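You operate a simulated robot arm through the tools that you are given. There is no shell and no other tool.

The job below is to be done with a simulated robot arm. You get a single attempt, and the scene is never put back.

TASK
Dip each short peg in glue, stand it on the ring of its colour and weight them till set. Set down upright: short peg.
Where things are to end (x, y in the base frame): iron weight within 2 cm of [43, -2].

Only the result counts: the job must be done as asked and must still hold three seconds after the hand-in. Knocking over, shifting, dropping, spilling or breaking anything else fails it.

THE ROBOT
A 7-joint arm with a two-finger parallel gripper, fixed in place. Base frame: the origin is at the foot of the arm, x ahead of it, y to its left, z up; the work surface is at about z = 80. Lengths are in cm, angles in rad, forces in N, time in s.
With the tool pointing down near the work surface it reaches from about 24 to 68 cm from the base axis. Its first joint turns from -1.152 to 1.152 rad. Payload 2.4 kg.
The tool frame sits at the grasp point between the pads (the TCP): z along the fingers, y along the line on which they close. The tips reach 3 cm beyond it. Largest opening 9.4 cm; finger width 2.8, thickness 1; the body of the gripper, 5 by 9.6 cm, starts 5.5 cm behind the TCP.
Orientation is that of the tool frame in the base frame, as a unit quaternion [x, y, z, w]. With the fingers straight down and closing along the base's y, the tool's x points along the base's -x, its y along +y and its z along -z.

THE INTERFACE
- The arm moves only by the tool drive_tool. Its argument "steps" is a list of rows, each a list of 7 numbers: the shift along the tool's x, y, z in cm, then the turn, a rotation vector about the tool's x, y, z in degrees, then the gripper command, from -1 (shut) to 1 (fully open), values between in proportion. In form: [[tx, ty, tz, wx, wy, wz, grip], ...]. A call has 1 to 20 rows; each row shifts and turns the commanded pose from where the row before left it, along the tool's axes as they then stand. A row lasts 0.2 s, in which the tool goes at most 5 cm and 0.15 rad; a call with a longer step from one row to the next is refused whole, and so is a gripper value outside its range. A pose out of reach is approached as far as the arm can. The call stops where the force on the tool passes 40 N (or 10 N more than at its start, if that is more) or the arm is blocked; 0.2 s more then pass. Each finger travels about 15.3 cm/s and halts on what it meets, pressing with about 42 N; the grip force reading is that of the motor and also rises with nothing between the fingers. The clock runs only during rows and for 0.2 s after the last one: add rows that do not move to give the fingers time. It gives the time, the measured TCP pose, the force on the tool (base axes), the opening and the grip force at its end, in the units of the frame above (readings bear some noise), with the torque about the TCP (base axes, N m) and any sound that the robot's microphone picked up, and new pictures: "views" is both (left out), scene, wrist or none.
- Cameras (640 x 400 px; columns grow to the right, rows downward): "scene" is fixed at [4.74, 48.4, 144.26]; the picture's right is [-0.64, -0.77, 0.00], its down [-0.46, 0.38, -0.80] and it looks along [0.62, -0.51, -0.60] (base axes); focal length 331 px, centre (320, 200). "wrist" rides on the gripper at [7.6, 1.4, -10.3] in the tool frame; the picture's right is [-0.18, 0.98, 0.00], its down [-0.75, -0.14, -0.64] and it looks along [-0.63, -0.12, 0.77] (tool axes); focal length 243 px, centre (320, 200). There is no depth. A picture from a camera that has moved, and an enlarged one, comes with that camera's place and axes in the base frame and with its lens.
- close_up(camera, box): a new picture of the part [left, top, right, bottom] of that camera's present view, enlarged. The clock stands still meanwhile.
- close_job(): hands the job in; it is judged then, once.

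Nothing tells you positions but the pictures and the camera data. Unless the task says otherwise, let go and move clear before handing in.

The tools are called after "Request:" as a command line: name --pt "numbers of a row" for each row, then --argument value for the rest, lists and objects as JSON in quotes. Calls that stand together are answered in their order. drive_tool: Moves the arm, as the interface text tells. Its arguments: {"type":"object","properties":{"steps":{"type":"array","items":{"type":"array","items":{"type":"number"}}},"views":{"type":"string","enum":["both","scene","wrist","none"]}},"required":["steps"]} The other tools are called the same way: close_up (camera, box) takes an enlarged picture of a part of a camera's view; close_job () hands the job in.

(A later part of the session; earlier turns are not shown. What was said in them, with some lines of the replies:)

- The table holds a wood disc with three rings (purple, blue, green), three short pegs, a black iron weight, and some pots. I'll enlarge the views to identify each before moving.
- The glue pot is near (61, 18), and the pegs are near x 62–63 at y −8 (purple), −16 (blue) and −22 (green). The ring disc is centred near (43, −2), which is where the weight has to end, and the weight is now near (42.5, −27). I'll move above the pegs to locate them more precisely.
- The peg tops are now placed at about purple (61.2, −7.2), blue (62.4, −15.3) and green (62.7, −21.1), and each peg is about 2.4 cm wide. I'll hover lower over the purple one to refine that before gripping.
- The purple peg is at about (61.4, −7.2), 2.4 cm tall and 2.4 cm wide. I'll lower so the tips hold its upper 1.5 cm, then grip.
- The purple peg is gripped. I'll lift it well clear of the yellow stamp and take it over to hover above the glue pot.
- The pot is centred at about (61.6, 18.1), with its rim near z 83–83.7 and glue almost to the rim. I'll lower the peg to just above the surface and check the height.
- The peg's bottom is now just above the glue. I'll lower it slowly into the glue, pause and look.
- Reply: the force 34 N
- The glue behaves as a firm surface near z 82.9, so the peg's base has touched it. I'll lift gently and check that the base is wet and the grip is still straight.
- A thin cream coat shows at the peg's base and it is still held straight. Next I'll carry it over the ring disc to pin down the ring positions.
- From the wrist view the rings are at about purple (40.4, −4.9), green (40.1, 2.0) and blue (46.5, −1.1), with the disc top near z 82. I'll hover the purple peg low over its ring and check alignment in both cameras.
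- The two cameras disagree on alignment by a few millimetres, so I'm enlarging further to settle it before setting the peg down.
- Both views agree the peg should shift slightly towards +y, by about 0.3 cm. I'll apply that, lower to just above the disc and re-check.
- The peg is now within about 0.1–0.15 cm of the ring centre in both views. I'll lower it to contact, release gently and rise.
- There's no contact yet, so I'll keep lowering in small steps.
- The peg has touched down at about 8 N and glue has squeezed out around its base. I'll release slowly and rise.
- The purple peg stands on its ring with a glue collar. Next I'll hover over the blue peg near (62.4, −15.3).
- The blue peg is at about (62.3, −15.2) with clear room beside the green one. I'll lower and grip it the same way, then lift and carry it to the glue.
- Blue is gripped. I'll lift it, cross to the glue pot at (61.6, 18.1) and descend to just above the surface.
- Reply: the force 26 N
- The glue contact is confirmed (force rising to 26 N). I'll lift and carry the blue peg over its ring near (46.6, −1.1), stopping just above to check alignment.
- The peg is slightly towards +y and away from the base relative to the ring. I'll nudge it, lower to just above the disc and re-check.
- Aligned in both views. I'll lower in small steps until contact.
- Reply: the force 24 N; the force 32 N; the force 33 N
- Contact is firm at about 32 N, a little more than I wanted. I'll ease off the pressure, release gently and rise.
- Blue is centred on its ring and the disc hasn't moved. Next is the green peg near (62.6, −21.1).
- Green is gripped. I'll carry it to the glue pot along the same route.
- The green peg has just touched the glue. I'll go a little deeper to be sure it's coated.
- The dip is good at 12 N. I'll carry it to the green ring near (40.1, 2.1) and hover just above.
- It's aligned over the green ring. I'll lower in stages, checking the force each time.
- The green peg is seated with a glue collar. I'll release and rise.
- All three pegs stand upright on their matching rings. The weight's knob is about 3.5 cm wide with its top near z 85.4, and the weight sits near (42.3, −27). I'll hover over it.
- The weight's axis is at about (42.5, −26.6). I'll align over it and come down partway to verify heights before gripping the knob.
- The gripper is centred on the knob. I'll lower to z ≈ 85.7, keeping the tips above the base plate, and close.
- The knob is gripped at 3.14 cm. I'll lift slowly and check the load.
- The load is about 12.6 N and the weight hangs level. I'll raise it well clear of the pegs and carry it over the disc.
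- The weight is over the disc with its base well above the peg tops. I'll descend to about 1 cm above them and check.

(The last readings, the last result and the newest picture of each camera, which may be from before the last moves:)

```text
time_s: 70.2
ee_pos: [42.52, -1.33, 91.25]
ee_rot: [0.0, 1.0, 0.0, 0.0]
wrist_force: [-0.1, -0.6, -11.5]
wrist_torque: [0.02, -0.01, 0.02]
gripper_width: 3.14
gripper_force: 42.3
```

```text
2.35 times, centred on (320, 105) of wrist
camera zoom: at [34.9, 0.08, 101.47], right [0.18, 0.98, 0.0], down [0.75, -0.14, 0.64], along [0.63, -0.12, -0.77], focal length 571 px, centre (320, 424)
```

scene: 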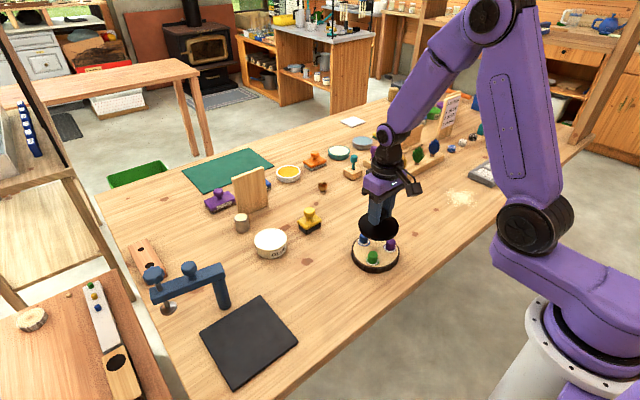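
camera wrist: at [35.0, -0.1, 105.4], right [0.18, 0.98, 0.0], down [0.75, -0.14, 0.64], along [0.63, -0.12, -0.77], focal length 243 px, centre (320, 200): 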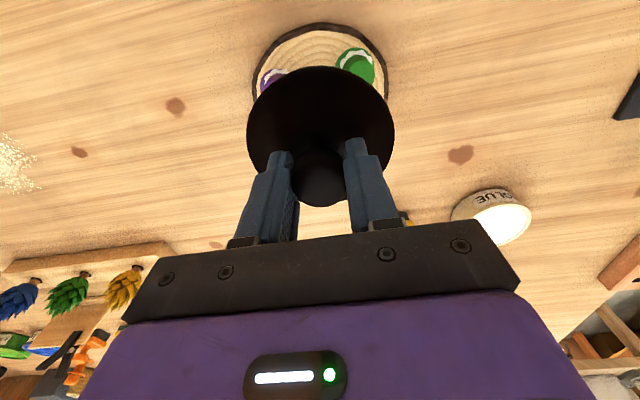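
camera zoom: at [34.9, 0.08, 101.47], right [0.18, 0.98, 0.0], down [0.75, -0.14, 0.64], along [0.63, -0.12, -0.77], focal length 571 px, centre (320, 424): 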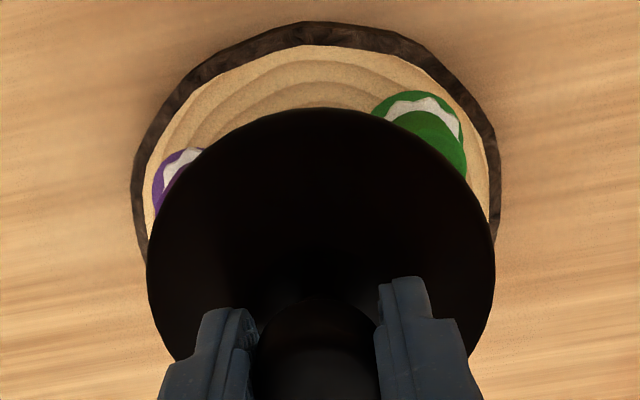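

The weight's axis is well inside the peg triangle and over all three peg tops. I'll lower the rest slowly, watching for the load to transfer.

Request:
drive_tool --pt "0 0 0.4 0 0 0 -1" --pt "0 0 0.3 0 0 0 -1" --pt "0 0 0.1 0 0 0 -1" --pt "0 0 0 0 0 0 -1" --views "none"

Request:
close_up --camera "scene" --box '[340, 205, 412, 273]'

```text
time_s: 71.2
ee_pos: [42.56, -1.41, 90.35]
ee_rot: [0.0, 1.0, 0.0, -0.001]
wrist_force: [-0.2, 1.1, -11.5]
wrist_torque: [-0.01, -0.01, 0.02]
gripper_width: 3.19
gripper_force: 41.4
```

```text
5.88 times, centred on (376, 239) of scene
camera zoom: at [4.76, 48.4, 144.26], right [-0.64, -0.77, 0.0], down [-0.46, 0.38, -0.8], along [0.62, -0.51, -0.6], focal length 1946 px, centre (-9, -29)
```

zoom: 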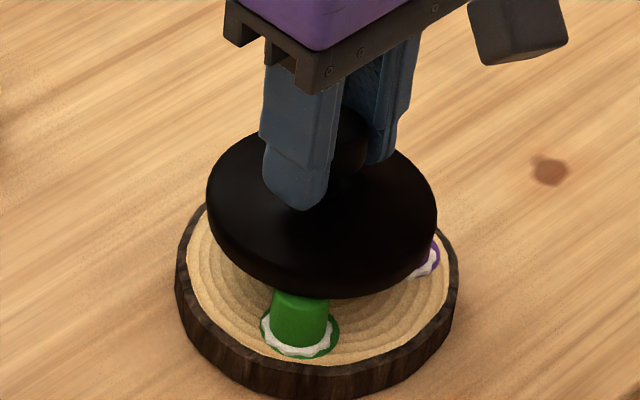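

Request:
drive_tool --pt "0 0 0.12 0 0 0 -1" --pt "0 0 0 0 0 0 -1" --views "none"

```text
time_s: 71.8
ee_pos: [42.56, -1.47, 90.25]
ee_rot: [0.0, 1.0, -0.001, 0.0]
wrist_force: [0.0, -1.0, -3.6]
wrist_torque: [-0.01, 0.04, 0.0]
gripper_width: 3.14
gripper_force: 41.6
```

The load is starting to transfer to the pegs. One more small step.

Request:
drive_tool --pt "0 0 0.05 0 0 0 -1" --pt "0 0 0 0 0 0 -1" --views "none"

Request:
close_up --camera "scene" --box '[340, 205, 412, 273]'

```text
time_s: 72.4
ee_pos: [42.58, -1.34, 90.24]
ee_rot: [0.0, 1.0, 0.0, 0.001]
wrist_force: [0.5, -0.7, 4.4]
wrist_torque: [0.03, 0.01, 0.04]
gripper_width: 3.12
gripper_force: 42.2
```

```text
5.88 times, centred on (376, 239) of scene
camera zoom: at [4.73, 48.4, 144.26], right [-0.64, -0.77, 0.0], down [-0.46, 0.38, -0.8], along [0.62, -0.51, -0.6], focal length 1946 px, centre (-9, -29)
```

zoom: 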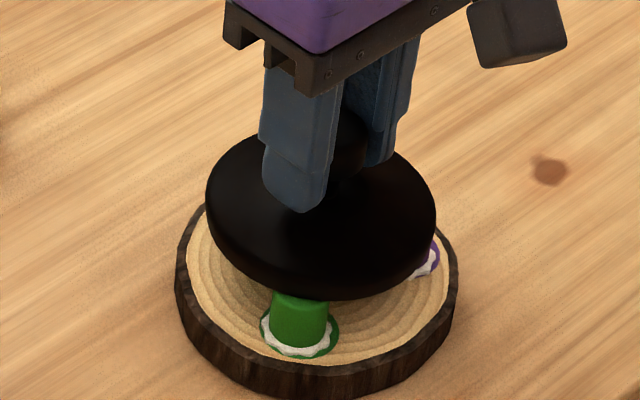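

The weight is fully supported with almost no torque. I'll open slowly and rise straight up.

Request:
drive_tool --pt "0 0 0 0 0 0 -0.35" --pt "0 0 0 0 0 0 -0.3" --pt "0 0 0 0 0 0 -0.2" --pt "0 0 0 0 0 0 -0.05" --pt "0 0 0 0 0 0 0.15" --pt "0 0 0 0 0 0 0.15" --pt "0 0 -0.8 0 0 0 0.15" --pt "0 0 -2 0 0 0 0.15" --pt "0 0 -3 0 0 0 0.15" --pt "0 0 -3 0 0 0 0.15" --pt "0 0 -3 0 0 0 0.15" --pt "0 0 0 0 0 0 0.15"

Request:
close_up --camera "scene" --box '[340, 205, 412, 273]'

Request:
close_up --camera "wrist" --box '[200, 20, 440, 190]'

```text
time_s: 75.0
ee_pos: [42.41, -1.31, 102.18]
ee_rot: [-0.001, 1.0, 0.0, -0.001]
wrist_force: [0.8, -0.2, 0.1]
wrist_torque: [0.03, 0.04, -0.01]
gripper_width: 5.41
gripper_force: 0.1
camera wrist: at [34.8, 0.09, 112.42], right [0.18, 0.98, 0.0], down [0.75, -0.14, 0.64], along [0.63, -0.12, -0.77], focal length 243 px, centre (320, 200)
```

scene: 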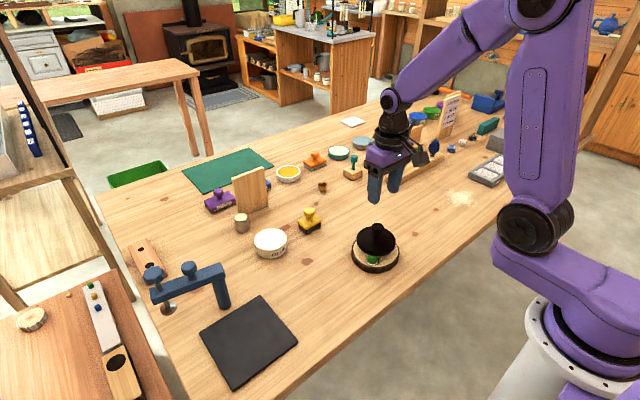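
wrist: 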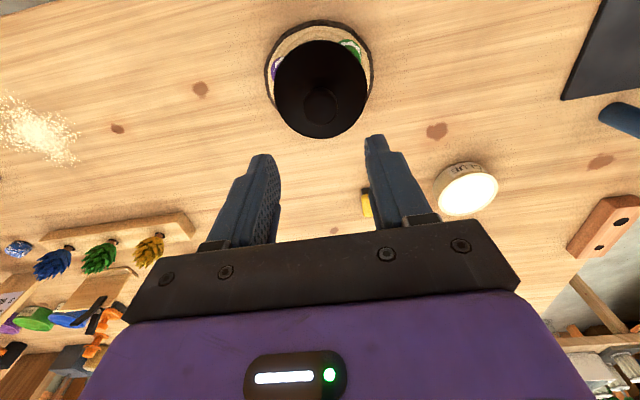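

```text
5.88 times, centred on (376, 239) of scene
camera zoom: at [4.74, 48.4, 144.26], right [-0.64, -0.77, 0.0], down [-0.46, 0.38, -0.8], along [0.62, -0.51, -0.6], focal length 1946 px, centre (-9, -29)
```

zoom: 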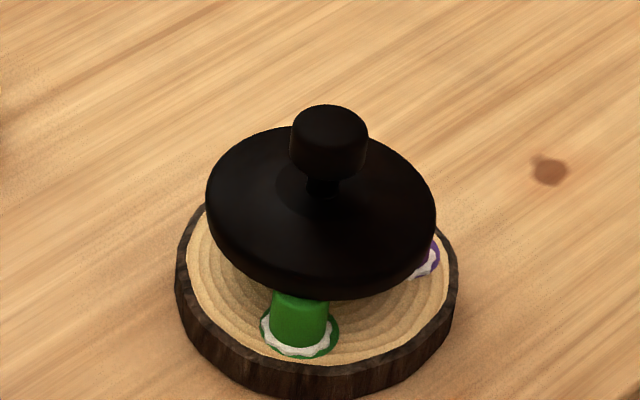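

```text
2.35 times, centred on (320, 105) of wrist
camera zoom: at [34.8, 0.09, 112.42], right [0.18, 0.98, 0.0], down [0.75, -0.14, 0.64], along [0.63, -0.12, -0.77], focal length 571 px, centre (320, 424)
```

zoom: 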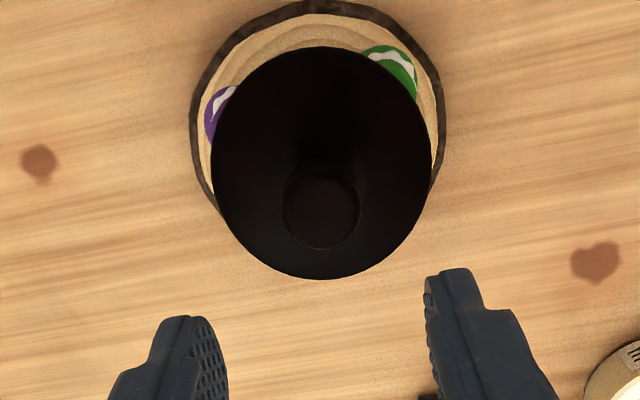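

The weight rests level on all three pegs at about (42.5, −1.4), within 1 cm of the target. I'll back away and let the glue have some time under the weight before checking everything.

Request:
drive_tool --pt "0 0 -3 0 0 0 0.15" --pt "0 0 -3 0 0 0 0.15" --pt "0 0 0 0 0 0 0.15" --pt "0 0 0 0 0 0 0.15" --pt "0 0 0 0 0 0 0.15" --pt "0 0 0 0 0 0 0.15" --pt "0 0 0 0 0 0 0.15" --pt "0 0 0 0 0 0 0.15" --pt "0 0 0 0 0 0 0.15" --pt "0 0 0 0 0 0 0.15" --pt "0 0 0 0 0 0 0.15" --pt "0 0 0 0 0 0 0.15" --pt "0 0 0 0 0 0 0.15" --pt "0 0 0 0 0 0 0.15" --pt "0 0 0 0 0 0 0.15" --pt "0 0 0 0 0 0 0.15" --pt "0 0 0 0 0 0 0.15" --pt "0 0 0 0 0 0 0.15" --pt "0 0 0 0 0 0 0.15" --pt "0 0 0 0 0 0 0.15" --views "none"

Request:
drive_tool --pt "0 0 0 0 0 0 0.15" --pt "0 0 0 0 0 0 0.15" --pt "0 0 0 0 0 0 0.15" --pt "0 0 0 0 0 0 0.15" --pt "0 0 0 0 0 0 0.15" --pt "0 0 0 0 0 0 0.15" --pt "0 0 0 0 0 0 0.15" --pt "0 0 0 0 0 0 0.15" --pt "0 0 0 0 0 0 0.15" --pt "0 0 0 0 0 0 0.15" --pt "0 0 0 0 0 0 0.15" --pt "0 0 0 0 0 0 0.15" --pt "0 0 0 0 0 0 0.15" --pt "0 0 0 0 0 0 0.15" --pt "0 0 0 0 0 0 0.15" --pt "0 0 0 0 0 0 0.15" --pt "0 0 0 0 0 0 0.15" --pt "0 0 0 0 0 0 0.15" --pt "0 0 0 0 0 0 0.15" --pt "0 0 0 0 0 0 0.15" --views "none"

Request:
drive_tool --pt "0 0 0 0 0 0 0.15" --pt "0 0 0 0 0 0 0.15" --pt "0 0 0 0 0 0 0.15" --pt "0 0 0 0 0 0 0.15" --pt "0 0 0 0 0 0 0.15" --pt "0 0 0 0 0 0 0.15" --pt "0 0 0 0 0 0 0.15" --pt "0 0 0 0 0 0 0.15" --pt "0 0 0 0 0 0 0.15" --pt "0 0 0 0 0 0 0.15" --pt "0 0 0 0 0 0 0.15" --pt "0 0 0 0 0 0 0.15" --pt "0 0 0 0 0 0 0.15" --pt "0 0 0 0 0 0 0.15" --pt "0 0 0 0 0 0 0.15" --pt "0 0 0 0 0 0 0.15" --pt "0 0 0 0 0 0 0.15" --pt "0 0 0 0 0 0 0.15" --pt "0 0 0 0 0 0 0.15" --pt "0 0 0 0 0 0 0.15"

Request:
close_up --camera "scene" --box '[340, 205, 412, 273]'

```text
time_s: 79.2
ee_pos: [42.39, -1.3, 107.98]
ee_rot: [0.001, 1.0, -0.001, 0.0]
wrist_force: [0.4, -0.7, 0.3]
wrist_torque: [0.02, -0.01, 0.01]
gripper_width: 5.41
gripper_force: 0.1
```

```text
time_s: 83.4
ee_pos: [42.39, -1.28, 108.09]
ee_rot: [-0.001, 1.0, 0.0, 0.0]
wrist_force: [-0.7, -0.4, 0.9]
wrist_torque: [0.01, 0.0, 0.03]
gripper_width: 5.41
gripper_force: 0.0
```

```text
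time_s: 87.6
ee_pos: [42.45, -1.32, 108.08]
ee_rot: [-0.001, 1.0, 0.0, 0.001]
wrist_force: [-0.2, 0.0, 0.3]
wrist_torque: [0.0, 0.07, 0.01]
gripper_width: 5.45
gripper_force: 0.1
camera wrist: at [34.79, 0.13, 118.32], right [0.18, 0.98, 0.0], down [0.75, -0.14, 0.64], along [0.63, -0.12, -0.77], focal length 243 px, centre (320, 200)
```

scene: 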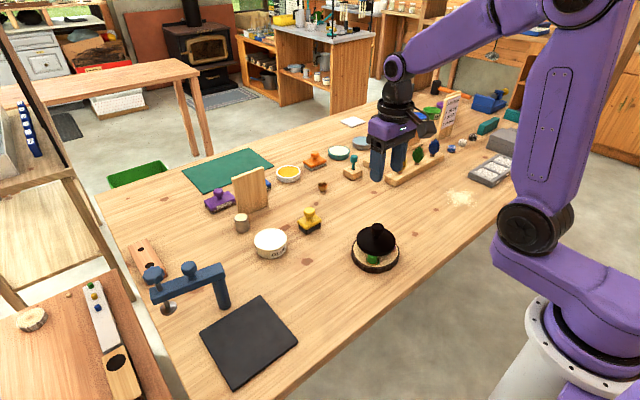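
wrist: 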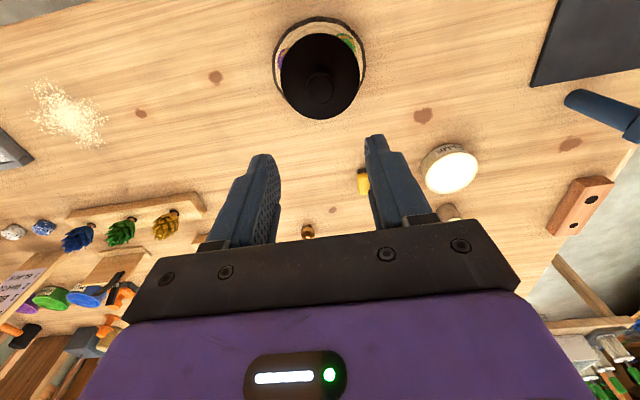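

```text
5.88 times, centred on (376, 239) of scene
camera zoom: at [4.74, 48.4, 144.26], right [-0.64, -0.77, 0.0], down [-0.46, 0.38, -0.8], along [0.62, -0.51, -0.6], focal length 1946 px, centre (-9, -29)
```

zoom: 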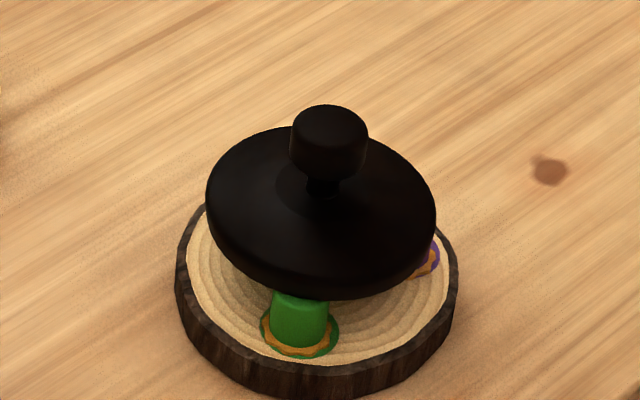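

The glue collars I can see, on the green and purple pegs, have turned from white to amber, so the glue has set. The blue peg is hidden under the weight. The weight is steady, the gripper is clear and nothing else looks disturbed, so I'm handing the job in.

Request:
close_job

```text
The job is handed in.
```

The job is handed in. All three short pegs were dipped in glue and set upright on the rings of their colour, and the iron weight is resting level on top of them.

- **Weight position:** it sits at about (42.5, −1.4) by the arm's own reading, roughly 0.8 cm from the target of (43, −2) and inside the 2 cm limit.
- **Glue:** after about 15 s under the weight, the collars on the green and purple pegs had turned from white to amber, which I took as set. The blue peg was hidden under the weight, so I couldn't see its collar. It was glued before the green one.
- **Contact force:** I pressed the blue peg onto the disc harder than I meant to, about 32 N. It still stood centred on its ring afterwards and the disc did not move.
- **Everything else:** nothing else on the table looked disturbed in the last pictures, and the gripper was well clear at hand-in.
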